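You operate a simulated robot arm through the tools that you are given. There is no shell and no other tool.

The job below is to be done with a simulated robot arm. You get a single attempt, and the scene is never put back.

## Task
Zero the red register, then wipe up the grease stain.
Fine: it sits in the white box and stays there; switch the box on and off again; use the yellow pad and put it back. What is to be rubbed or washed off counts as gone when no trace of it is left.

Only the result counts: the job must be done as asked and must still hold three seconds after the hand-in. Knocking over, shifting, dropping, spilling or breaking anything else fails it.

## Robot
A 6-joint arm with a two-finger parallel gripper, fixed in place. Base frame: the origin is at the foot of the arm, x ahead of it, y to its left, z up; the work surface is at about z = 0. Lengths are in mm, angles in rad, forces in N, time in s.
With the tool pointing down near the work surface it reaches from about 120 to 500 mm from the base axis. Its first joint turns from -1.257 to 1.257 rad. Payload 0.65 kg.
The tool frame sits at the grasp point between the pads (the TCP): z along the fingers, y along the line on which they close. The tips reach 25 mm beyond it. The gripper opens to 76 mm. The fingers are 18 mm wide and 10 mm thick; the gripper's body (36 by 78 mm) begins 45 mm behind the TCP.
Orientation is that of the tool frame in the base frame, as a unit quaternion [x, y, z, w]. With the fingers straight down and closing along the base's y, the tool's x points along the base's -x, its y along +y and its z along -z.

## Interface
- The arm moves only by the tool jog_arm. Its argument "motion" is a list of rows, each a list of 7 numbers: the shift along the base's x, y, z in units of 200 mm (1.0 is 200 mm), then the turn, a rotation vector about the base's x, y, z in units of 60 degrees (1.0 is 60 degrees), then the opening, from 0 (shut) to 1 (fully open). In form: [[dx, dy, dz, rx, ry, rz, fingers], ...]. A call has 1 to 20 rows; each row is the pose to reach, as a shift and turn from the pose commanded when the call began. A call with a number of a shift or a turn outside -1 to 1 is refused whole. Each row takes 0.2 s and may step no farther than 50 mm and 0.15 rad from the row before; otherwise, or with a gripper value out of range, the whole call is refused. Where a pose cannot be reached the arm comes as near as it can. A force on the tool above 40 N (or 10 N above the force at the start of the call, whichever is more), or a blocked arm, ends the call early, and 0.2 s more pass. The fingers move at their own pace (about 108 mm/s each) and stop on an object; they squeeze with about 31 N. The grip force told is the motor's: it shows also when the fingers shut on nothing. Time passes only in rows, and 0.2 s behind the last, so rows that repeat a pose let the fingers close. The reply holds the time, the measured pose of the TCP, the force on the tool along the base axes, the opening and the grip force, in the units named above and with some noise, with the torque about the TCP (base axes, N m) and any sound that the robot's microphone picked up.
- Cameras (640 x 400 px; columns grow to the right, rows downward): "scene" is fixed at [71.2, 300.7, 394.9]; the picture's right is [-0.37, -0.93, 0.00], its down [-0.59, 0.24, -0.77] and it looks along [0.71, -0.29, -0.64] (base axes); focal length 214 px, centre (320, 200). "wrist" rides on the gripper at [58, 11, -81] in the tool frame; the picture's right is [-0.18, 0.98, 0.00], its down [-0.75, -0.14, -0.64] and it looks along [-0.63, -0.12, 0.77] (tool axes); focal length 243 px, centre (320, 200). There is no depth. A picture from a camera that has moved, and an enlarged one, comes with that camera's place and axes in the base frame and with its lens. The place of the scene camera against the robot may be out by one fixed shift of up to 12 mm in any direction.
- capture(camera): a new picture of that camera. The clock stands still meanwhile.
- inspect(camera, box): a new picture of the part [left, top, right, bottom] of that camera's present view, enlarged. The clock stands still meanwhile.
- hand_in(): hands the job in; it is judged then, once.

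Places have to be worked out from the pictures, the camera data and where the tool is seen. Open the gripper and draw the arm clear of the work before you hand the job in, unless the task says otherwise.

The tools are called after "Emit:" as name(argument=value, ...) on one line, values as JSON. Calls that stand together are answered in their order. jog_arm: Moves the arm, as the interface text tells. Its arguments: {"type":"object","properties":{"motion":{"type":"array","items":{"type":"array","items":{"type":"number"}}}},"required":["motion"]} The other tools are called the same way: capture (camera) takes a picture; inspect (camera, box) takes an enlarged picture of a part of a camera's view; hand_in () hands the job in.

At the start:

```text
clock: 0.0
ee_pos: [214.9, 181.9, 276.4]
tool_rot: [0.0, 1.0, 0.0, 0.001]
wrist_force: [0.4, -0.4, -0.5]
wrist_torque: [0.01, 0.0, 0.04]
width: 75.8
gripper_force: 0.2
```

scene: 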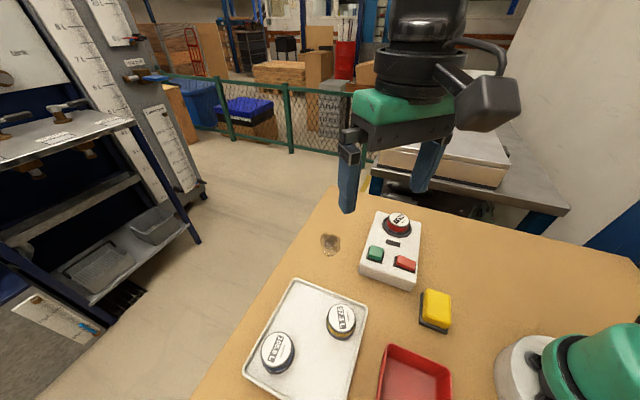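
wrist: 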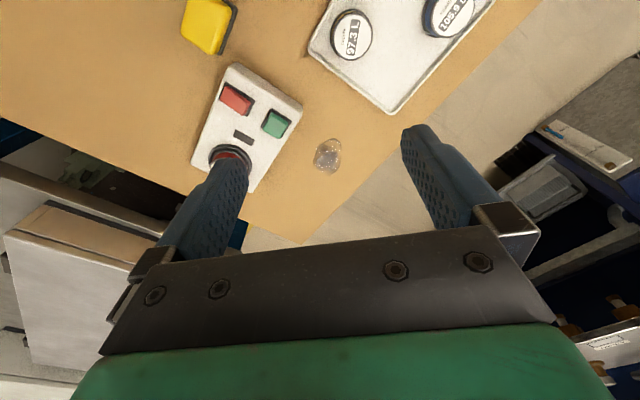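

I'll look closely at the box, the pads and the registers first to understand what's there.

Emit:
inspect(camera="scene", box=[340, 200, 460, 340])

Emit:
inspect(camera="wrist", box=[170, 0, 350, 200])

Emit:
inspect(camera="scene", box=[240, 270, 460, 400])

Emit:
inspect(camera="scene", box=[370, 205, 430, 280])

```text
2.86 times, centred on (400, 270) of scene
camera zoom: at [71.2, 300.7, 394.9], right [-0.37, -0.93, 0.0], down [-0.59, 0.24, -0.77], along [0.71, -0.29, -0.64], focal length 613 px, centre (91, 0)
```

zoom: 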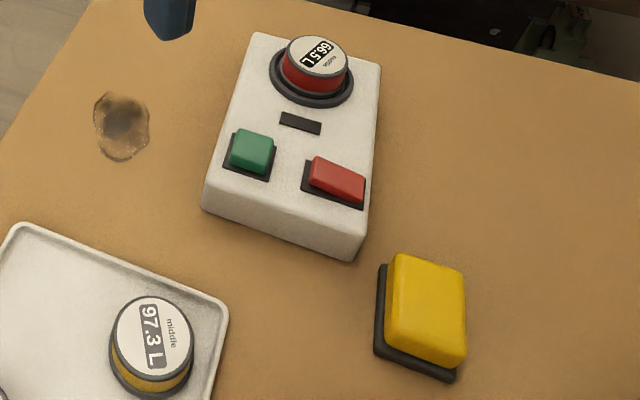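

```text
2.00 times, centred on (260, 100) of wrist
camera zoom: at [157.2, 192.5, 356.5], right [0.18, 0.98, 0.0], down [0.75, -0.14, 0.64], along [0.63, -0.12, -0.77], focal length 485 px, centre (440, 400)
```

zoom: 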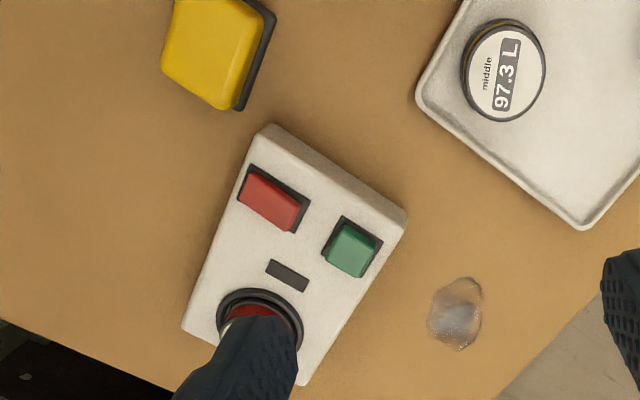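

```text
2.91 times, centred on (350, 335) of scene
camera zoom: at [71.2, 300.7, 394.9], right [-0.37, -0.93, 0.0], down [-0.59, 0.24, -0.77], along [0.71, -0.29, -0.64], focal length 624 px, centre (233, -193)
```

zoom: 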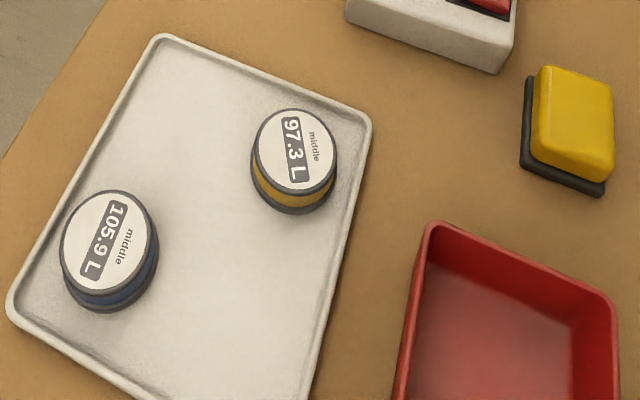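

```text
5.33 times, centred on (400, 242) of scene
camera zoom: at [71.2, 300.7, 394.9], right [-0.37, -0.93, 0.0], down [-0.59, 0.24, -0.77], along [0.71, -0.29, -0.64], focal length 1144 px, centre (-107, -27)
```

zoom: 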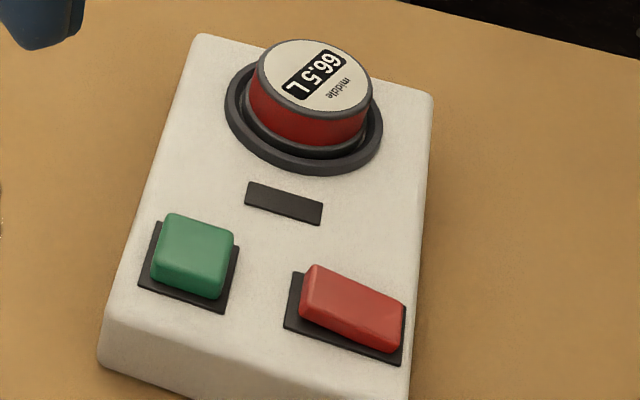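

The red register (66.5 L) already sits in the white box, which has a green button, a red button and a small dark display. From the wrist view I put green at about (275,111), red at about (234,72), the pad at about (159,65) and the stain at about (358,166). I'll move for a closer second view to fix the heights.

Emit:
jog_arm(motion=[[-0.05, -0.15, 0, 0, 0, 0, 1], [-0.1, -0.3, -0.05, 0, 0, 0, 0.7], [-0.15, -0.45, -0.1, 0, 0, 0, 0.3], [-0.2, -0.55, -0.15, 0, 0, 0, 0]])

Emit:
capture(camera="wrist")

```text
clock: 1.0
ee_pos: [175.1, 71.7, 246.5]
tool_rot: [0.001, 1.0, 0.0, 0.001]
wrist_force: [0.3, 0.3, 0.3]
wrist_torque: [-0.02, 0.0, 0.04]
width: 0.0
gripper_force: 23.6
```

```text
taken
camera wrist: at [117.8, 82.9, 326.3], right [0.18, 0.98, 0.0], down [0.75, -0.14, 0.64], along [0.63, -0.12, -0.77], focal length 243 px, centre (320, 200)
```

wrist: 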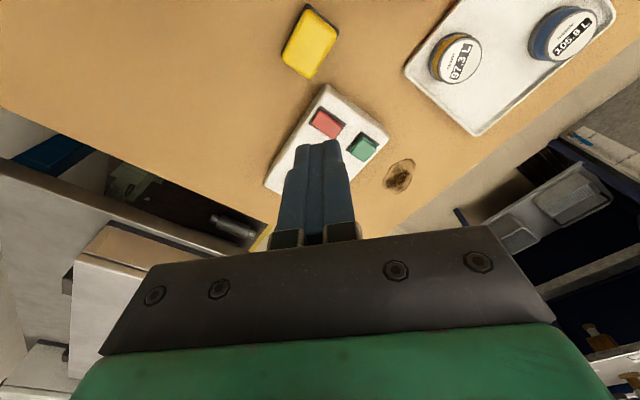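

Emit:
inspect(camera="wrist", box=[250, 0, 430, 200])

Emit:
inspect(camera="wrist", box=[290, 75, 400, 165])

Emit:
capture(camera="scene")

```text
2.00 times, centred on (340, 100) of wrist
camera zoom: at [117.8, 82.9, 326.3], right [0.18, 0.98, 0.0], down [0.75, -0.14, 0.64], along [0.63, -0.12, -0.77], focal length 485 px, centre (280, 400)
```

zoom: 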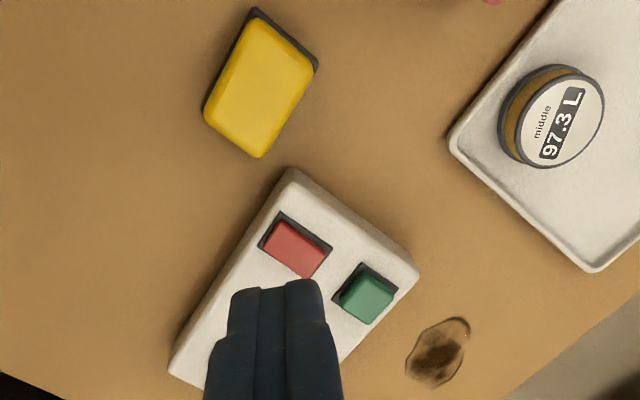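

```text
4.44 times, centred on (345, 120) of wrist
camera zoom: at [117.8, 82.9, 326.3], right [0.18, 0.98, 0.0], down [0.75, -0.14, 0.64], along [0.63, -0.12, -0.77], focal length 1078 px, centre (209, 556)
```

zoom: 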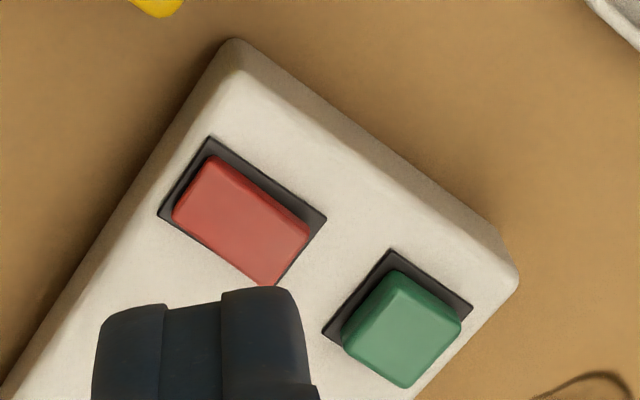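

```text
taken
```

scene: 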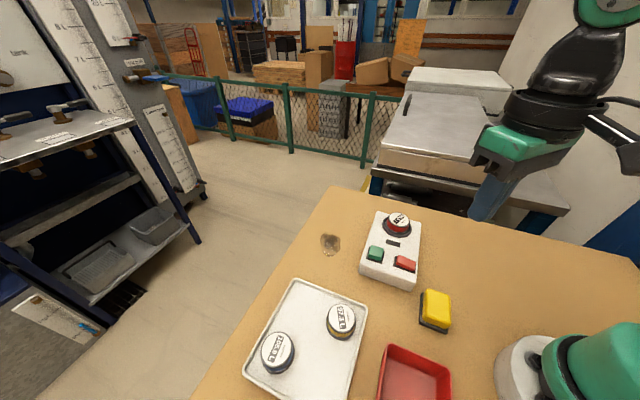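

Triangulating the two views gives green at about (273.5,111) with its top at z≈45, and red at about (234,71). I'll move above the green button with the fingers shut and stop about 15 mm over it.

Emit:
jog_arm(motion=[[0.164, 0.065, 0, 0, 0, 0, 0], [0.33, 0.13, 0, 0, 0, 0, 0], [0.493, 0.1955, 0, 0, 0, 0, 0], [0.493, 0.1955, -0.2, 0, 0, 0, 0], [0.493, 0.1955, -0.4, 0, 0, 0, 0], [0.493, 0.1955, -0.6, 0, 0, 0, 0], [0.493, 0.1955, -0.75, 0, 0, 0, 0], [0.493, 0.1955, -0.807, 0, 0, 0, 0]])

Emit:
inspect(camera="scene", box=[340, 190, 460, 300])

Emit:
capture(camera="wrist")

```text
clock: 2.8
ee_pos: [272.9, 111.7, 85.1]
tool_rot: [0.0, 1.0, 0.0, 0.001]
wrist_force: [-0.1, 0.7, 0.2]
wrist_torque: [-0.03, 0.01, -0.01]
width: 0.0
gripper_force: 23.5
```

```text
3.64 times, centred on (400, 245) of scene
camera zoom: at [71.2, 300.7, 394.9], right [-0.37, -0.93, 0.0], down [-0.59, 0.24, -0.77], along [0.71, -0.29, -0.64], focal length 780 px, centre (29, 36)
```

zoom: 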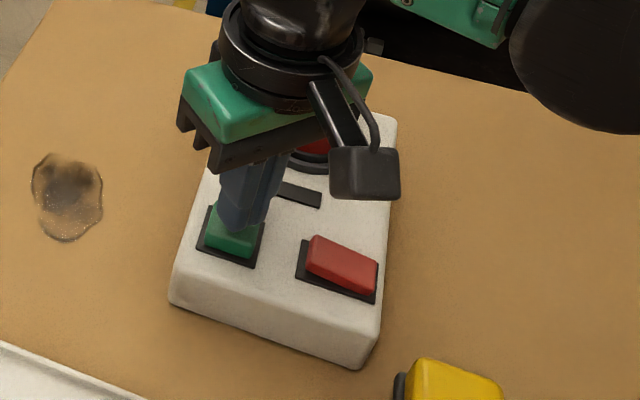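

```text
taken
camera wrist: at [214.5, 122.3, 164.8], right [0.18, 0.98, 0.0], down [0.75, -0.14, 0.64], along [0.63, -0.12, -0.77], focal length 243 px, centre (320, 200)
```

wrist: 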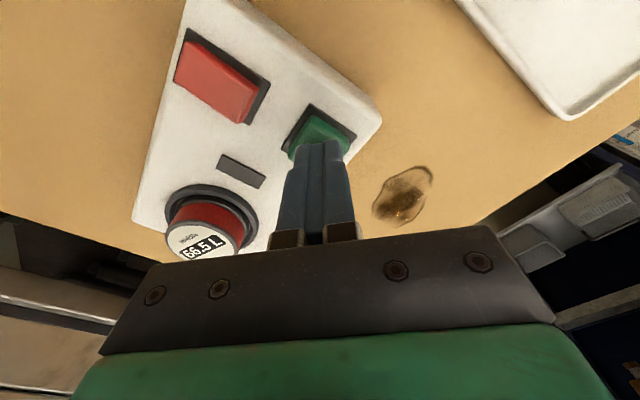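

The fingers sit right over the green button. I'll press down in small steps, reading the force.

Emit:
jog_arm(motion=[[0, 0, -0.04, 0, 0, 0, 0], [0, 0, -0.06, 0, 0, 0, 0], [0, 0, -0.07, 0, 0, 0, 0], [0, 0, -0.08, 0, 0, 0, 0]])

Emit:
capture(camera="wrist")

```text
clock: 3.7
ee_pos: [273.4, 111.2, 71.0]
tool_rot: [0.0, 1.0, -0.001, -0.001]
wrist_force: [-2.7, -0.5, 35.4]
wrist_torque: [-0.01, 0.03, 0.03]
width: 0.1
gripper_force: 23.3
heard: click
stopped in row 4: the force on the tool passed its limit at 49 N (the readings are from after the stop); the commanded pose is now the measured one
```

```text
taken
camera wrist: at [215.4, 122.1, 151.4], right [0.18, 0.98, 0.0], down [0.75, -0.14, 0.64], along [0.63, -0.12, -0.77], focal length 243 px, centre (320, 200)
```

wrist: 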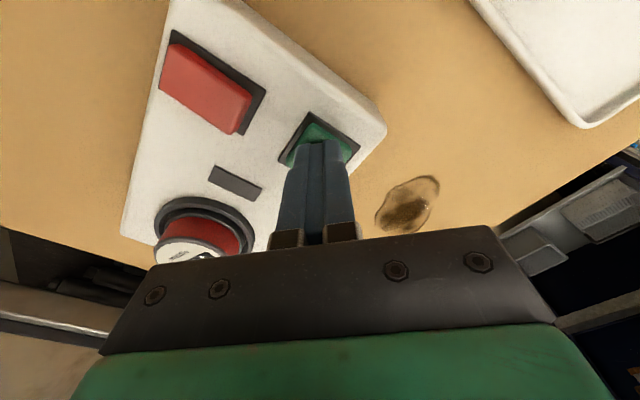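

A click was heard on the green press. I'll lift off and look at the box's display and the register.

Emit:
jog_arm(motion=[[0, 0, 0.05, 0, 0, 0, 0], [0, 0, 0.2, 0, 0, 0, 0], [-0.1, 0.05, 0.4, 0, 0, 0, 0], [-0.2, 0.1, 0.5, 0, 0, 0, 0], [-0.4, 0.1, 0.5, 0, 0, 0, 0]])

Emit:
inspect(camera="scene", box=[355, 200, 435, 295])

Emit:
capture(camera="wrist")

```text
clock: 4.9
ee_pos: [192.5, 130.4, 169.8]
tool_rot: [0.0, 1.0, 0.001, -0.001]
wrist_force: [0.7, -0.5, 0.3]
wrist_torque: [0.05, 0.01, 0.03]
width: 0.3
gripper_force: 23.2
```

```text
4.21 times, centred on (395, 248) of scene
camera zoom: at [71.2, 300.7, 394.9], right [-0.37, -0.93, 0.0], down [-0.59, 0.24, -0.77], along [0.71, -0.29, -0.64], focal length 903 px, centre (4, 0)
```

zoom: 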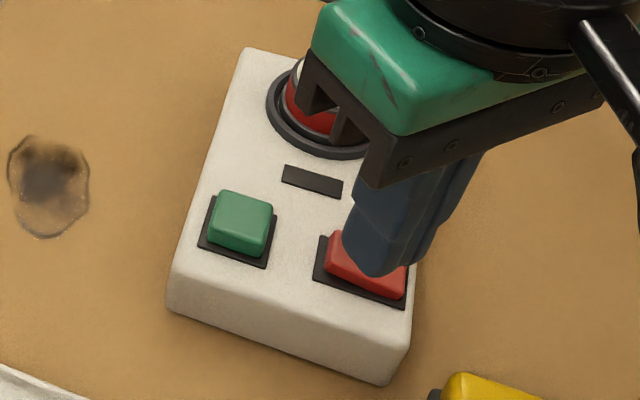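

```text
taken
camera wrist: at [135.2, 142.5, 250.3], right [0.18, 0.98, 0.0], down [0.75, -0.14, 0.64], along [0.63, -0.12, -0.77], focal length 243 px, centre (320, 200)
```

wrist: 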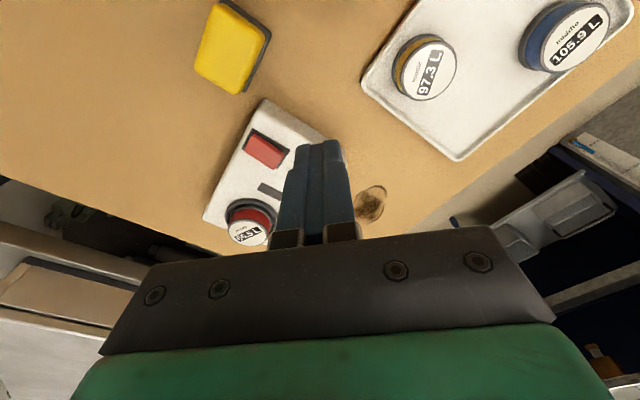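

The display still looks dark, so I'll zoom in on the register and the lamp before deciding.

Emit:
inspect(camera="wrist", box=[190, 90, 350, 250])

Emit:
inspect(camera="wrist", box=[220, 175, 300, 250])

```text
2.50 times, centred on (270, 170) of wrist
camera zoom: at [135.2, 142.5, 250.3], right [0.18, 0.98, 0.0], down [0.75, -0.14, 0.64], along [0.63, -0.12, -0.77], focal length 606 px, centre (445, 275)
```

zoom: 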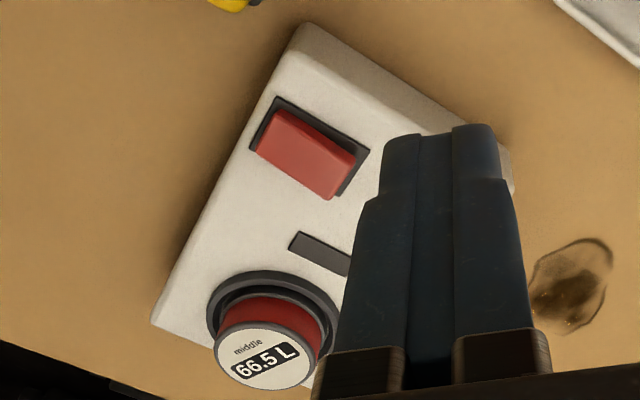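

```text
5.33 times, centred on (260, 212) of wrist
camera zoom: at [135.2, 142.5, 250.3], right [0.18, 0.98, 0.0], down [0.75, -0.14, 0.64], along [0.63, -0.12, -0.77], focal length 1294 px, centre (640, 133)
```

zoom: 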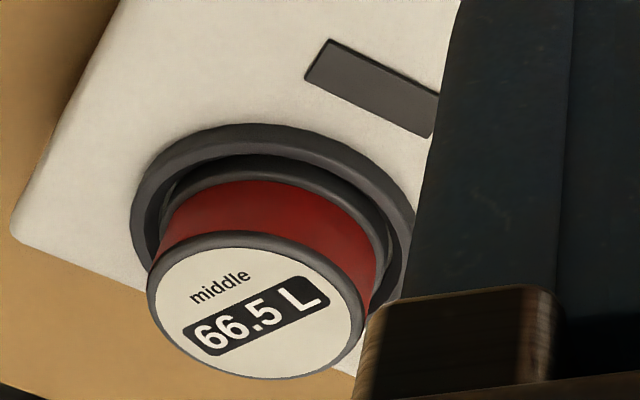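

The register still reads 66.5 and the lamp is dark, so the red key looks like the power rocker and green like the function key. I'll check the rocker's tilt up close.

Emit:
inspect(camera="wrist", box=[235, 120, 300, 175])

Emit:
jog_arm(motion=[[-0.05, 0.2, 0.1, 0, 0, 0, 0], [-0.1, 0.4, 0.15, 0, 0, 0, 0]])

Emit:
inspect(camera="scene", box=[365, 235, 425, 290])

Emit:
inspect(camera="wrist", box=[160, 40, 340, 200])

```text
7.27 times, centred on (268, 148) of wrist
camera zoom: at [135.2, 142.5, 250.3], right [0.18, 0.98, 0.0], down [0.75, -0.14, 0.64], along [0.63, -0.12, -0.77], focal length 1764 px, centre (702, 582)
```

zoom: 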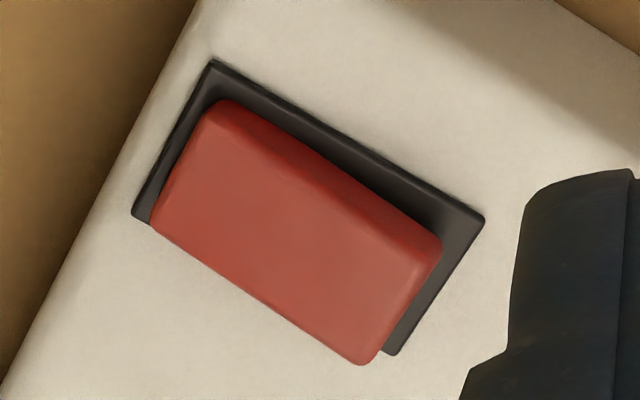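

```text
clock: 5.5
ee_pos: [171.1, 213.2, 201.7]
tool_rot: [-0.001, 1.0, 0.0, -0.001]
wrist_force: [0.1, -0.6, 0.6]
wrist_torque: [-0.03, 0.04, -0.01]
width: 0.0
gripper_force: 23.7
```

```text
7.27 times, centred on (395, 262) of scene
camera zoom: at [71.2, 300.7, 394.9], right [-0.37, -0.93, 0.0], down [-0.59, 0.24, -0.77], along [0.71, -0.29, -0.64], focal length 1560 px, centre (-226, -254)
```

zoom: 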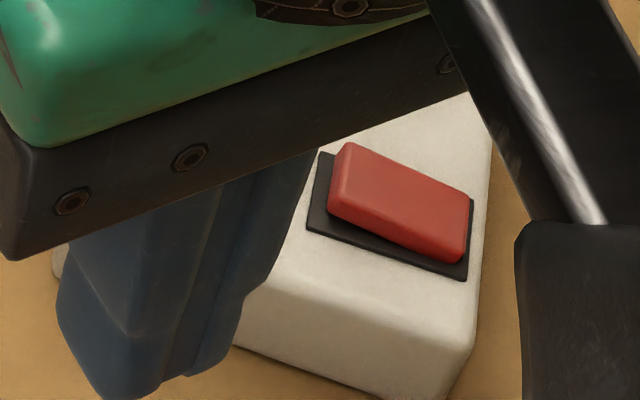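

```text
2.50 times, centred on (250, 120) of wrist
camera zoom: at [114.2, 223.1, 281.4], right [0.18, 0.98, 0.0], down [0.75, -0.14, 0.64], along [0.63, -0.12, -0.77], focal length 606 px, centre (495, 400)
```

zoom: 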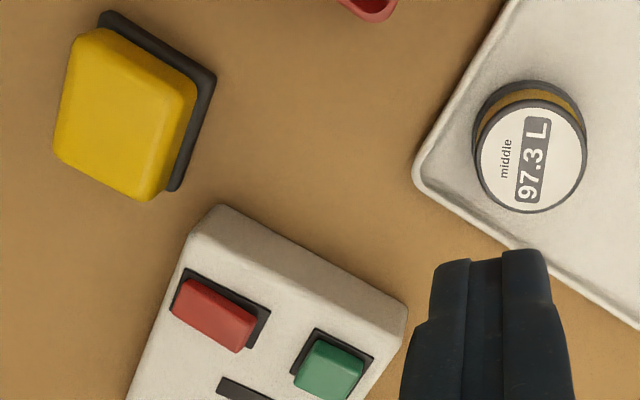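

It is a rocker: its raised end faces the green key, centred about (236.5,70). I'll move over that raised end, about (244.5,79), and press it gently.

Emit:
jog_arm(motion=[[0.09, -0.165, 0, 0, 0, 0, 0], [0.18, -0.33, 0, 0, 0, 0, 0], [0.27, -0.5, 0, 0, 0, 0, 0], [0.3555, -0.661, 0, 0, 0, 0, 0], [0.3555, -0.661, -0.2, 0, 0, 0, 0], [0.3555, -0.661, -0.4, 0, 0, 0, 0], [0.3555, -0.661, -0.555, 0, 0, 0, 0], [0.3555, -0.661, -0.555, 0, 0, 0, 0]])

Emit:
inspect(camera="wrist", box=[200, 50, 420, 250])

```text
clock: 7.3
ee_pos: [243.4, 78.9, 88.8]
tool_rot: [0.0, 1.0, 0.0, -0.001]
wrist_force: [-0.9, -0.9, -0.2]
wrist_torque: [-0.01, -0.01, 0.0]
width: 0.0
gripper_force: 23.5
```

```text
2.00 times, centred on (310, 150) of wrist
camera zoom: at [185.3, 90.2, 169.7], right [0.18, 0.98, 0.0], down [0.75, -0.14, 0.64], along [0.63, -0.12, -0.77], focal length 485 px, centre (340, 300)
```

zoom: 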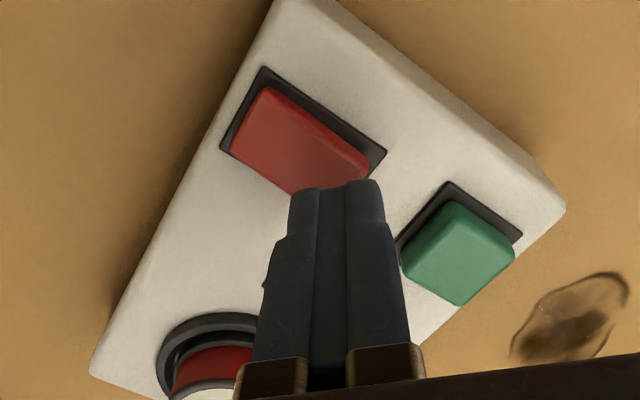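

The fingertip lines up with the raised end of the rocker. I'm pressing down in small steps.

Emit:
jog_arm(motion=[[0, 0, -0.04, 0, 0, 0, 0], [0, 0, -0.06, 0, 0, 0, 0], [0, 0, -0.075, 0, 0, 0, 0], [0, 0, -0.09, 0, 0, 0, 0], [0, 0, -0.105, 0, 0, 0, 0], [0, 0, -0.12, 0, 0, 0, 0]])

Emit:
inspect(camera="wrist", box=[200, 50, 420, 250])

```text
clock: 8.3
ee_pos: [245.2, 79.7, 73.2]
tool_rot: [-0.001, 1.0, 0.002, 0.0]
wrist_force: [2.0, 3.9, 27.7]
wrist_torque: [-0.14, 0.14, -0.05]
width: 0.1
gripper_force: 23.1
stopped in row 4: the force on the tool passed its limit at 66 N (the readings are from after the stop); the commanded pose is now the measured one
```

```text
2.00 times, centred on (310, 150) of wrist
camera zoom: at [187.0, 91.1, 153.9], right [0.18, 0.98, 0.0], down [0.75, -0.14, 0.64], along [0.63, -0.12, -0.77], focal length 485 px, centre (340, 300)
```

zoom: 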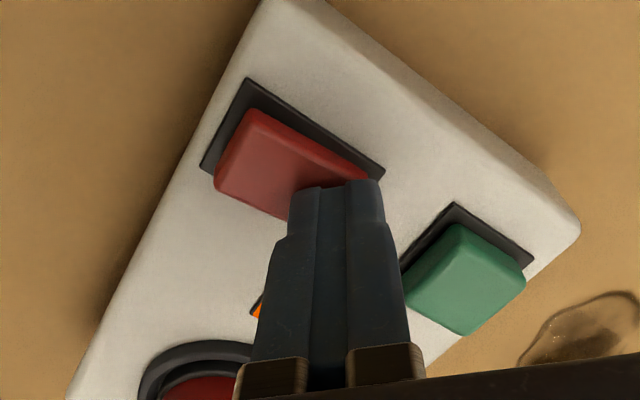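

The rocker tipped over and an orange glow shows at the lamp, so the box appears to be on. I'll lift and look.

Emit:
jog_arm(motion=[[0, 0, 0.05, 0, 0, 0, 0], [0, 0, 0.2, 0, 0, 0, 0], [-0.1, 0.1, 0.4, 0, 0, 0, 0], [-0.2, 0.3, 0.5, 0, 0, 0, 0], [-0.3, 0.5, 0.5, 0, 0, 0, 0]])

Emit:
inspect(camera="scene", box=[355, 200, 435, 295])

Emit:
capture(camera="wrist")

```text
clock: 9.5
ee_pos: [185.4, 181.7, 174.1]
tool_rot: [0.001, 1.0, 0.001, 0.0]
wrist_force: [-0.2, -0.3, -0.1]
wrist_torque: [0.0, -0.01, -0.02]
width: 0.1
gripper_force: 24.0
```

```text
4.21 times, centred on (395, 248) of scene
camera zoom: at [71.2, 300.7, 394.9], right [-0.37, -0.93, 0.0], down [-0.59, 0.24, -0.77], along [0.71, -0.29, -0.64], focal length 903 px, centre (4, 0)
```

zoom: 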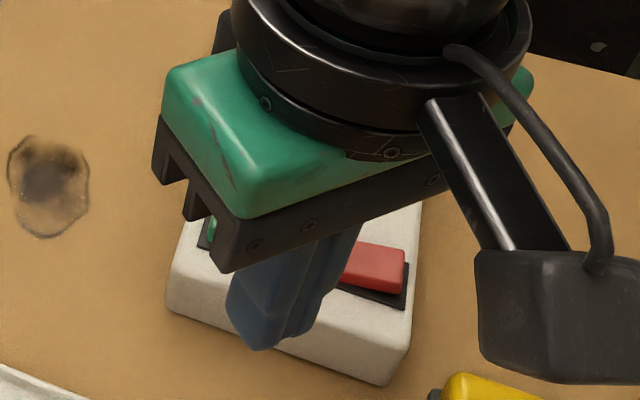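

```text
taken
camera wrist: at [126.8, 192.0, 253.6], right [0.18, 0.98, 0.0], down [0.75, -0.14, 0.64], along [0.63, -0.12, -0.77], focal length 243 px, centre (320, 200)
```

wrist: 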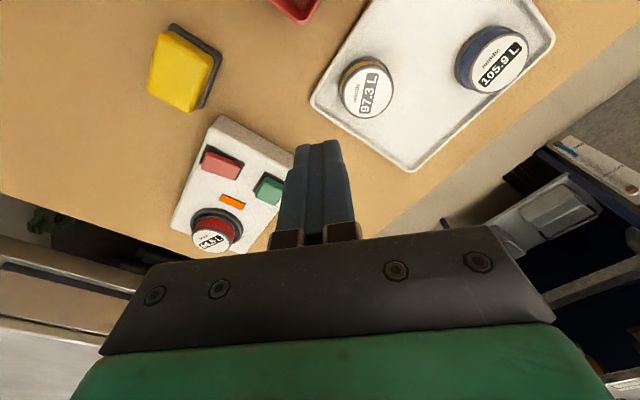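

The lamp glows orange, so the box is on. Next is the green key, at about (273.5,111) as before.

Emit:
jog_arm(motion=[[0.11, -0.09, 0, 0, 0, 0, 0], [0.22, -0.18, 0, 0, 0, 0, 0], [0.33, -0.26, 0, 0, 0, 0, 0], [0.4415, -0.3435, 0, 0, 0, 0, 0], [0.4415, -0.3435, -0.2, 0, 0, 0, 0], [0.4415, -0.3435, -0.4, 0, 0, 0, 0], [0.4415, -0.3435, -0.44, 0, 0, 0, 0], [0.4415, -0.3435, -0.48, 0, 0, 0, 0], [0.4415, -0.3435, -0.5, 0, 0, 0, 0], [0.4415, -0.3435, -0.51, 0, 0, 0, 0], [0.4415, -0.3435, -0.52, 0, 0, 0, 0]])

Emit:
capture(camera="wrist")

```text
clock: 11.9
ee_pos: [273.3, 111.9, 71.6]
tool_rot: [0.0, 1.0, 0.003, -0.001]
wrist_force: [-2.3, -0.3, 34.3]
wrist_torque: [-0.04, 0.04, -0.03]
width: 0.1
gripper_force: 24.0
heard: click
stopped in row 11: the force on the tool passed its limit at 46 N (the readings are from after the stop); the commanded pose is now the measured one
```

```text
taken
camera wrist: at [215.2, 123.0, 151.4], right [0.18, 0.98, 0.0], down [0.75, -0.14, 0.64], along [0.63, -0.12, -0.77], focal length 243 px, centre (320, 200)
```

wrist: 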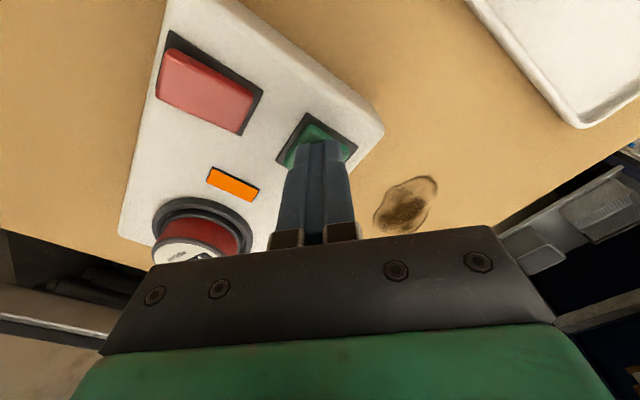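

Another click was heard. I'll lift and check the register's reading.

Emit:
jog_arm(motion=[[0, 0, 0.05, 0, 0, 0, 0], [0, 0, 0.2, 0, 0, 0, 0], [-0.1, 0.1, 0.4, 0, 0, 0, 0], [-0.25, 0.2, 0.5, 0, 0, 0, 0], [-0.4, 0.35, 0.5, 0, 0, 0, 0]])

Emit:
inspect(camera="wrist", box=[160, 100, 320, 260])

Emit:
capture(camera="scene")

```text
clock: 13.1
ee_pos: [193.2, 183.1, 170.8]
tool_rot: [0.0, 1.0, 0.002, -0.002]
wrist_force: [-0.3, -0.8, 0.4]
wrist_torque: [-0.01, 0.01, -0.03]
width: 0.0
gripper_force: 23.4
```

```text
2.50 times, centred on (240, 180) of wrist
camera zoom: at [135.1, 193.6, 252.8], right [0.18, 0.98, 0.0], down [0.75, -0.14, 0.64], along [0.63, -0.12, -0.77], focal length 606 px, centre (520, 250)
```

zoom: 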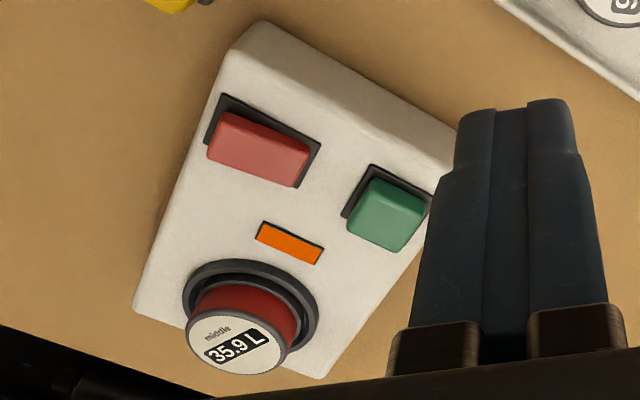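

```text
taken
```

scene: 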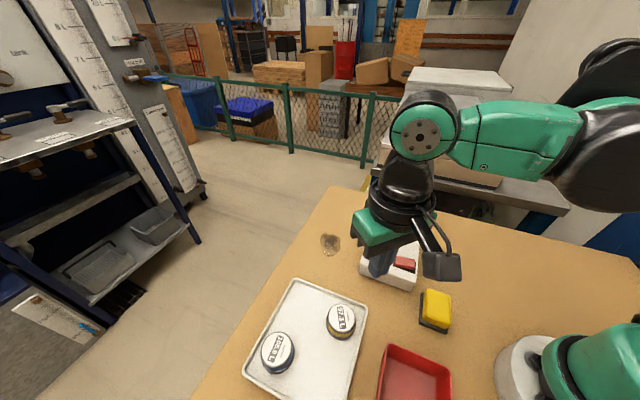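

The register now reads 35.9 L, so it is falling. I'll let some time pass to see whether it runs down on its own.

Emit:
jog_arm(motion=[[0, 0, 0, 0, 0, 0, 0], [0, 0, 0, 0, 0, 0, 0], [0, 0, 0, 0, 0, 0, 0], [0, 0, 0, 0, 0, 0, 0]])

Emit:
inspect(camera="wrist", box=[160, 100, 320, 260])

```text
clock: 14.1
ee_pos: [193.0, 182.8, 171.7]
tool_rot: [0.001, 1.0, 0.003, 0.0]
wrist_force: [0.0, -0.3, 0.1]
wrist_torque: [0.0, 0.01, 0.0]
width: 0.0
gripper_force: 23.4
```

```text
2.50 times, centred on (240, 180) of wrist
camera zoom: at [135.4, 193.4, 252.5], right [0.18, 0.98, 0.0], down [0.75, -0.14, 0.64], along [0.63, -0.12, -0.77], focal length 606 px, centre (520, 250)
```

zoom: 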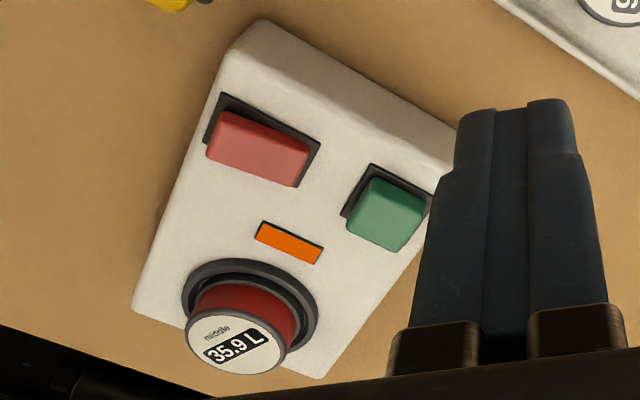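

It holds at 35.9, so each press, or the time held, takes off a portion. I'll press green again and look while it's down.

Emit:
jog_arm(motion=[[0.1, -0.09, 0, 0, 0, 0, 0], [0.2, -0.18, 0, 0, 0, 0, 0], [0.3, -0.27, 0, 0, 0, 0, 0], [0.4, -0.35, 0, 0, 0, 0, 0], [0.4, -0.35, -0.2, 0, 0, 0, 0], [0.4, -0.35, -0.4, 0, 0, 0, 0], [0.4, -0.35, -0.46, 0, 0, 0, 0], [0.4, -0.35, -0.485, 0, 0, 0, 0], [0.4, -0.35, -0.495, 0, 0, 0, 0], [0.4, -0.35, -0.502, 0, 0, 0, 0], [0.4, -0.35, -0.506, 0, 0, 0, 0]])

Emit:
inspect(camera="wrist", box=[140, 180, 270, 270])

Emit:
inspect(camera="scene", box=[355, 200, 435, 295])

```text
clock: 16.3
ee_pos: [274.2, 111.0, 70.8]
tool_rot: [0.0, 1.0, 0.001, 0.0]
wrist_force: [-2.4, -1.6, 32.5]
wrist_torque: [-0.03, 0.07, 0.04]
width: 0.0
gripper_force: 24.0
heard: click
stopped in row 10: the force on the tool passed its limit at 45 N (the readings are from after the stop); the commanded pose is now the measured one
```

```text
4.44 times, centred on (205, 225) of wrist
camera zoom: at [216.0, 122.6, 151.3], right [0.18, 0.98, 0.0], down [0.75, -0.14, 0.64], along [0.63, -0.12, -0.77], focal length 1078 px, centre (831, 89)
```

zoom: 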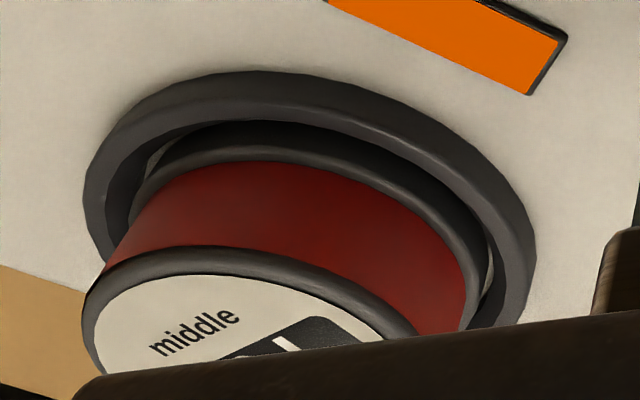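

```text
4.21 times, centred on (395, 248) of scene
camera zoom: at [71.1, 300.7, 394.9], right [-0.37, -0.93, 0.0], down [-0.59, 0.24, -0.77], along [0.71, -0.29, -0.64], focal length 903 px, centre (4, 0)
```

zoom: 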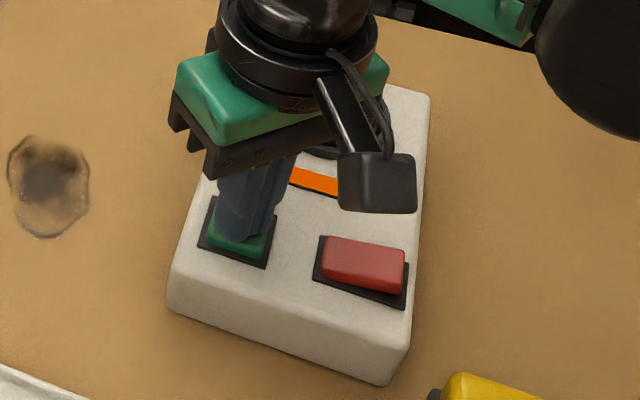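

The label is hidden while pressing. I'll lift straight up to about z 91, where it was readable before.

Emit:
jog_arm(motion=[[0, 0, 0.03, 0, 0, 0, 0], [0, 0, 0.1, 0, 0, 0, 0]])

Emit:
inspect(camera="wrist", box=[140, 180, 270, 270])

```text
clock: 16.9
ee_pos: [273.1, 111.8, 91.2]
tool_rot: [0.0, 1.0, 0.002, -0.001]
wrist_force: [-0.5, 1.0, -0.4]
wrist_torque: [-0.03, 0.0, -0.01]
width: 0.0
gripper_force: 23.6
```

```text
4.44 times, centred on (205, 225) of wrist
camera zoom: at [215.7, 122.9, 171.2], right [0.18, 0.98, 0.0], down [0.75, -0.14, 0.64], along [0.63, -0.12, -0.77], focal length 1078 px, centre (831, 89)
```

zoom: 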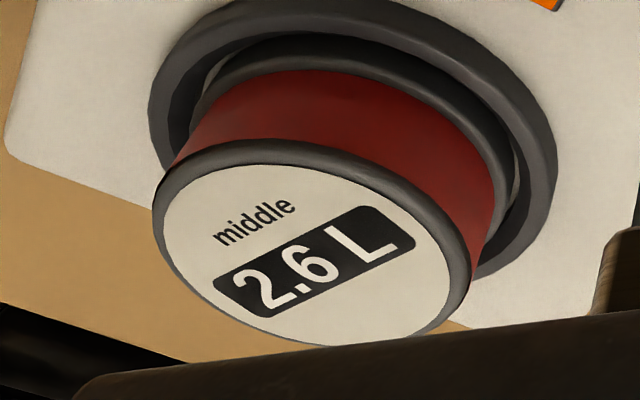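

It reads 2.6 L; the drops differ (30.6, then 33.3), so it counts down for as long as the key is held. I'll give one short tap.

Emit:
jog_arm(motion=[[0, 0, -0.05, 0, 0, 0, 0], [0, 0, -0.08, 0, 0, 0, 0], [0, 0, -0.097, 0, 0, 0, 0], [0, 0, -0.06, 0, 0, 0, 0], [0, 0, 0, 0, 0, 0, 0]])

Emit:
inspect(camera="wrist", box=[140, 180, 270, 270])

```text
clock: 18.1
ee_pos: [273.4, 112.7, 90.7]
tool_rot: [0.001, 1.0, 0.002, -0.001]
wrist_force: [0.4, -0.3, -1.4]
wrist_torque: [0.02, 0.03, 0.0]
width: 0.0
gripper_force: 23.7
heard: click
```

```text
4.44 times, centred on (205, 225) of wrist
camera zoom: at [216.5, 122.9, 170.5], right [0.18, 0.98, 0.0], down [0.75, -0.14, 0.64], along [0.63, -0.12, -0.77], focal length 1078 px, centre (831, 89)
```

zoom: 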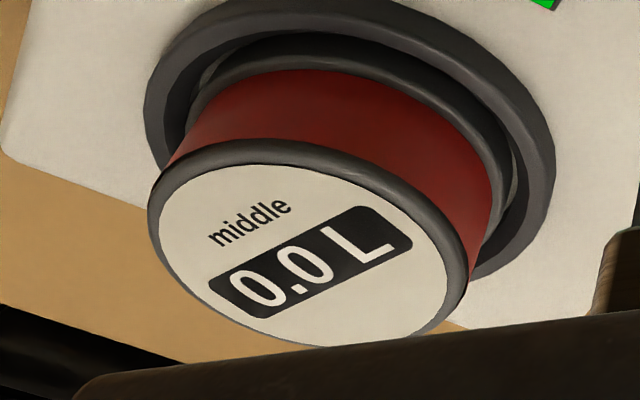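

The register reads 0.0 L and the lamp is green. To switch off I'll go over the rocker's now-raised far end, about (228.5,61.5).

Emit:
jog_arm(motion=[[0, 0, 0.2, 0, 0, 0, 0], [-0.115, -0.125, 0.2, 0, 0, 0, 0], [-0.2285, -0.248, 0.2, 0, 0, 0, 0], [-0.2285, -0.248, 0.05, 0, 0, 0, 0], [-0.2285, -0.248, 0, 0, 0, 0, 0], [-0.2285, -0.248, 0, 0, 0, 0, 0]])

Emit:
inspect(camera="wrist", box=[200, 50, 420, 250])

Emit:
inspect(camera="scene", box=[355, 200, 435, 295])

```text
clock: 19.5
ee_pos: [230.5, 62.1, 89.7]
tool_rot: [0.0, 1.0, 0.001, 0.0]
wrist_force: [-0.8, 1.1, -0.7]
wrist_torque: [0.02, 0.02, 0.0]
width: 0.0
gripper_force: 23.4
```

```text
2.00 times, centred on (310, 150) of wrist
camera zoom: at [171.5, 74.3, 169.9], right [0.18, 0.98, 0.0], down [0.75, -0.14, 0.64], along [0.63, -0.12, -0.77], focal length 485 px, centre (340, 300)
```

zoom: 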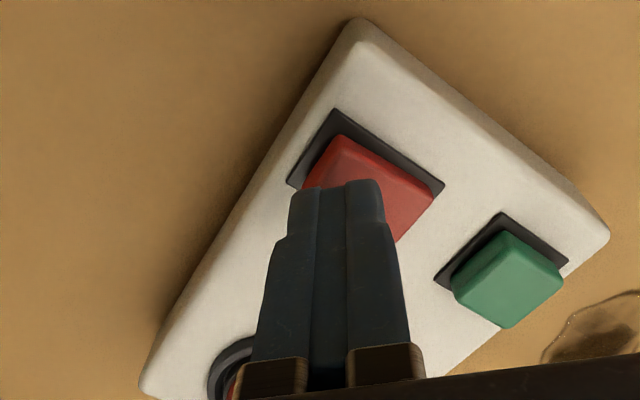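

```text
4.21 times, centred on (395, 248) of scene
camera zoom: at [71.2, 300.7, 394.9], right [-0.37, -0.93, 0.0], down [-0.59, 0.24, -0.77], along [0.71, -0.29, -0.64], focal length 903 px, centre (4, 0)
```

zoom: 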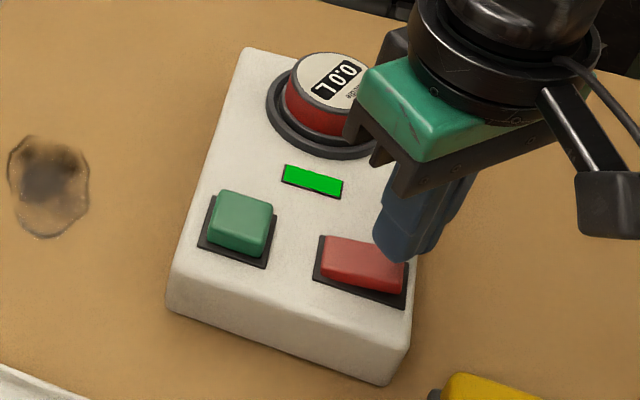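

The tip lines up with the raised end. I'll shift 2 mm further outward and press to switch off.

Emit:
jog_arm(motion=[[-0.012, -0.012, -0.04, 0, 0, 0, 0], [-0.012, -0.012, -0.06, 0, 0, 0, 0], [-0.012, -0.012, -0.075, 0, 0, 0, 0], [-0.012, -0.012, -0.087, 0, 0, 0, 0], [-0.012, -0.012, -0.1, 0, 0, 0, 0], [-0.012, -0.012, -0.11, 0, 0, 0, 0]])

Emit:
inspect(camera="scene", box=[355, 200, 435, 295])

```text
clock: 20.6
ee_pos: [226.5, 60.1, 73.0]
tool_rot: [0.001, 1.0, -0.001, -0.003]
wrist_force: [-4.7, -2.5, 39.3]
wrist_torque: [0.3, -0.18, 0.01]
width: 0.0
gripper_force: 23.7
stopped in row 5: the force on the tool passed its limit at 70 N (the readings are from after the stop); the commanded pose is now the measured one
```

```text
4.21 times, centred on (395, 248) of scene
camera zoom: at [71.1, 300.7, 394.9], right [-0.37, -0.93, 0.0], down [-0.59, 0.24, -0.77], along [0.71, -0.29, -0.64], focal length 903 px, centre (4, 0)
```

zoom: 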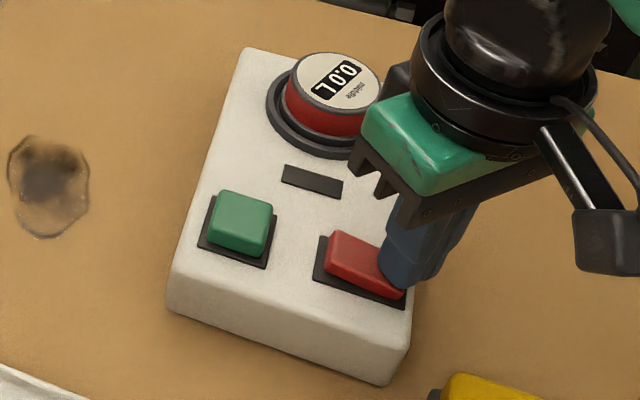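

The lamp is dark and the register shows 0.0, so the box part is done. I'll lift and back off to get an overhead look at the yellow pad.

Emit:
jog_arm(motion=[[0, 0, 0.05, 0, 0, 0, 0], [0, 0, 0.25, 0, 0, 0, 0], [0, 0, 0.5, 0, 0, 0, 0], [-0.1, 0, 0.7, 0, 0, 0, 0.3], [-0.25, 0, 0.85, 0, 0, 0, 0.6], [-0.4, 0, 0.9, 0, 0, 0, 1], [-0.48, 0, 0.9, 0, 0, 0, 1], [-0.48, 0, 0.9, 0, 0, 0, 1]])

Emit:
capture(camera="wrist")

Emit:
inspect(camera="scene", box=[355, 200, 435, 295])

Emit:
inspect(camera="scene", box=[400, 270, 480, 350])

```text
clock: 22.4
ee_pos: [129.8, 58.2, 253.0]
tool_rot: [0.0, 1.0, -0.001, -0.002]
wrist_force: [-0.1, 0.4, 0.3]
wrist_torque: [0.03, -0.02, -0.01]
width: 76.0
gripper_force: 0.1
```

```text
taken
camera wrist: at [72.2, 69.8, 333.4], right [0.18, 0.98, 0.0], down [0.76, -0.14, 0.64], along [0.63, -0.12, -0.77], focal length 243 px, centre (320, 200)
```

wrist: 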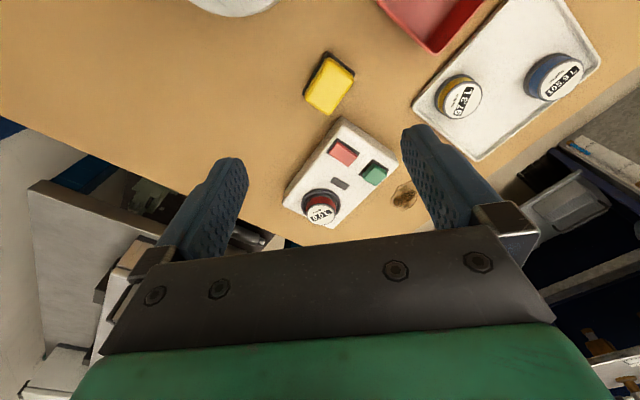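

```text
4.21 times, centred on (395, 248) of scene
camera zoom: at [71.2, 300.7, 394.9], right [-0.37, -0.93, 0.0], down [-0.59, 0.24, -0.77], along [0.71, -0.29, -0.64], focal length 903 px, centre (4, 0)
```

zoom: 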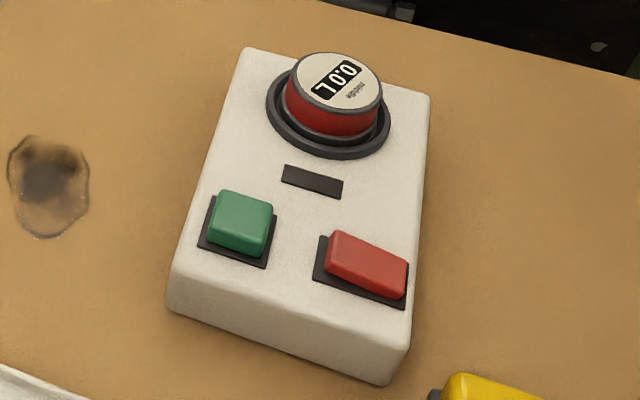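

```text
5.00 times, centred on (440, 310) of scene
camera zoom: at [71.2, 300.7, 394.9], right [-0.37, -0.93, 0.0], down [-0.59, 0.24, -0.77], along [0.71, -0.29, -0.64], focal length 1072 px, centre (-280, -350)
```

zoom: 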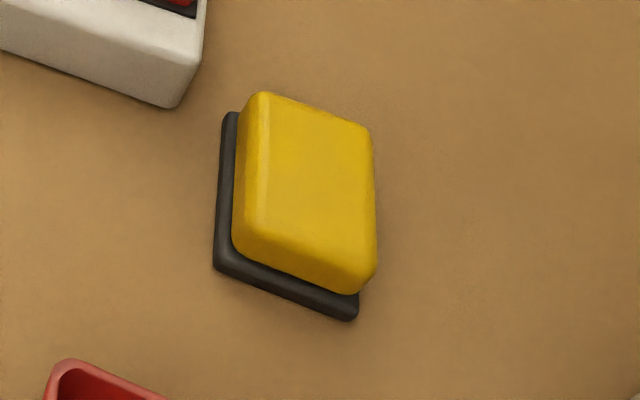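

Emit:
inspect(camera="wrist", box=[290, 40, 370, 120])

```text
5.00 times, centred on (330, 80) of wrist
camera zoom: at [72.2, 69.8, 333.4], right [0.18, 0.98, 0.0], down [0.76, -0.14, 0.64], along [0.63, -0.12, -0.77], focal length 1213 px, centre (270, 800)
```

zoom: 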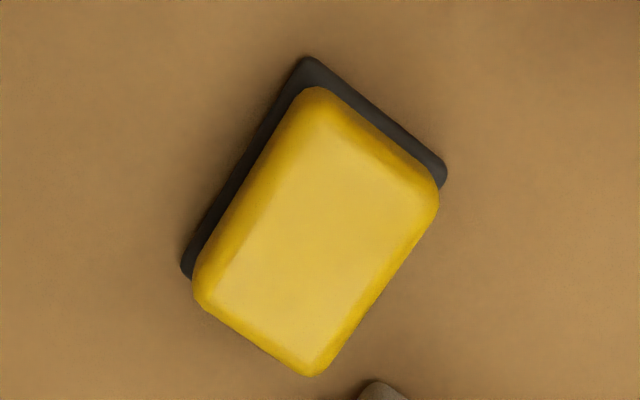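

The box is off, untouched in place, reading 0.0. The pad base corners give a centre of about (156,64), 42×57 mm with its top near z 24 and its short axis at 45°. I'll turn the tool -45° and hover above it.

Emit:
jog_arm(motion=[[0.02, 0.005, -0.05, 0, 0, -0.13, 1], [0.04, 0.01, -0.15, 0, 0, -0.26, 1], [0.06, 0.015, -0.25, 0, 0, -0.39, 1], [0.08, 0.02, -0.4, 0, 0, -0.52, 0.9], [0.1, 0.025, -0.55, 0, 0, -0.65, 0.82], [0.117, 0.0285, -0.7, 0, 0, -0.755, 0.82], [0.117, 0.0285, -0.765, 0, 0, -0.755, 0.82], [0.117, 0.0285, -0.765, 0, 0, -0.755, 0.82]])

Emit:
capture(camera="wrist")

Emit:
inspect(camera="scene", box=[360, 200, 520, 360])

```text
clock: 24.1
ee_pos: [153.7, 66.1, 98.6]
tool_rot: [0.386, 0.922, 0.0, -0.002]
wrist_force: [0.2, 0.1, -0.6]
wrist_torque: [-0.05, 0.02, -0.02]
width: 62.6
gripper_force: 0.0
```

```text
taken
camera wrist: at [120.4, 114.4, 179.2], right [0.83, 0.56, 0.0], down [0.43, -0.64, 0.64], along [0.36, -0.53, -0.77], focal length 243 px, centre (320, 200)
```

wrist: 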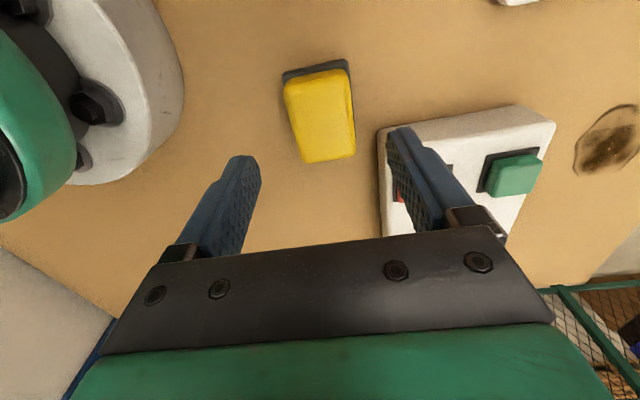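

```text
2.50 times, centred on (440, 280) of scene
camera zoom: at [71.2, 300.7, 394.9], right [-0.37, -0.93, 0.0], down [-0.59, 0.24, -0.77], along [0.71, -0.29, -0.64], focal length 536 px, centre (20, 0)
```

zoom: 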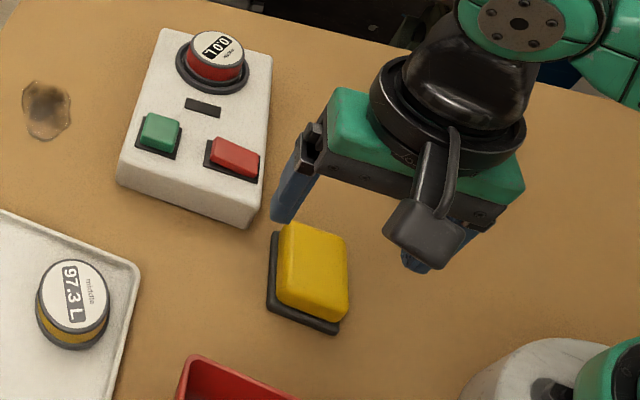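

Predicted pad position matches this view. Before descending I'll zoom in on the gap between the right finger and the box corner.

Emit:
inspect(camera="wrist", box=[270, 50, 430, 210])

```text
2.50 times, centred on (350, 130) of wrist
camera zoom: at [120.4, 114.4, 179.2], right [0.83, 0.56, 0.0], down [0.43, -0.64, 0.64], along [0.36, -0.53, -0.77], focal length 606 px, centre (245, 375)
```

zoom: 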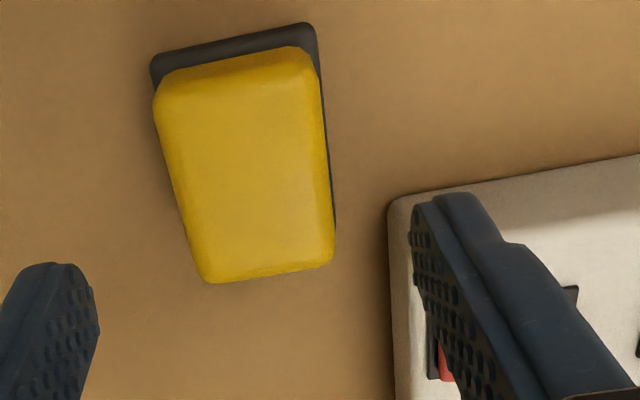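

There's about 15 mm between the right finger and the box, which is enough. I'll zoom on the pad's dark base to judge its thickness before choosing the grip height.

Emit:
inspect(camera="scene", box=[415, 283, 455, 340])

Emit:
inspect(camera="wrist", box=[300, 50, 370, 120])

```text
7.02 times, centred on (435, 312) of scene
camera zoom: at [71.2, 300.7, 394.9], right [-0.37, -0.93, 0.0], down [-0.59, 0.24, -0.77], along [0.71, -0.29, -0.64], focal length 1505 px, centre (-487, -582)
```

zoom: 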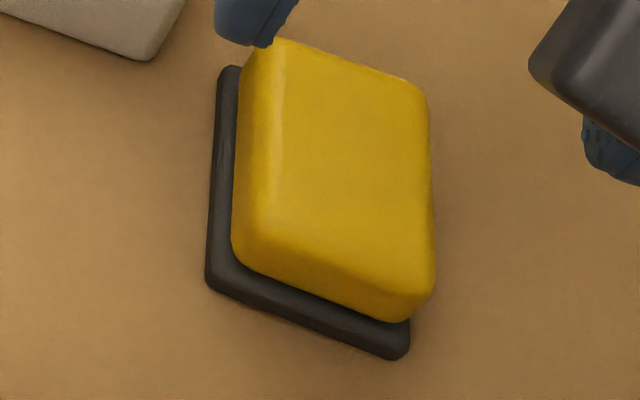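

```text
5.71 times, centred on (335, 85) of wrist
camera zoom: at [120.4, 114.4, 179.2], right [0.83, 0.56, 0.0], down [0.43, -0.64, 0.64], along [0.36, -0.53, -0.77], focal length 1386 px, centre (234, 857)
```

zoom: 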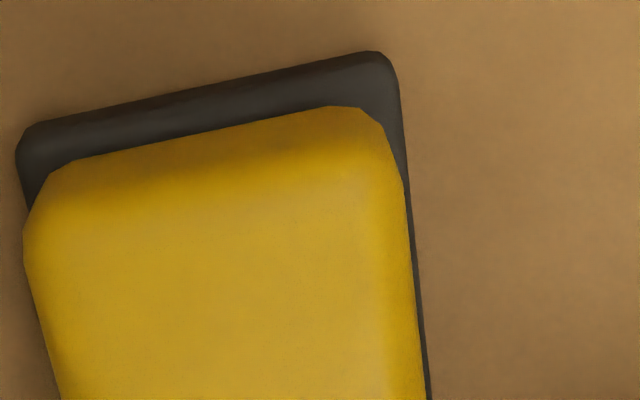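

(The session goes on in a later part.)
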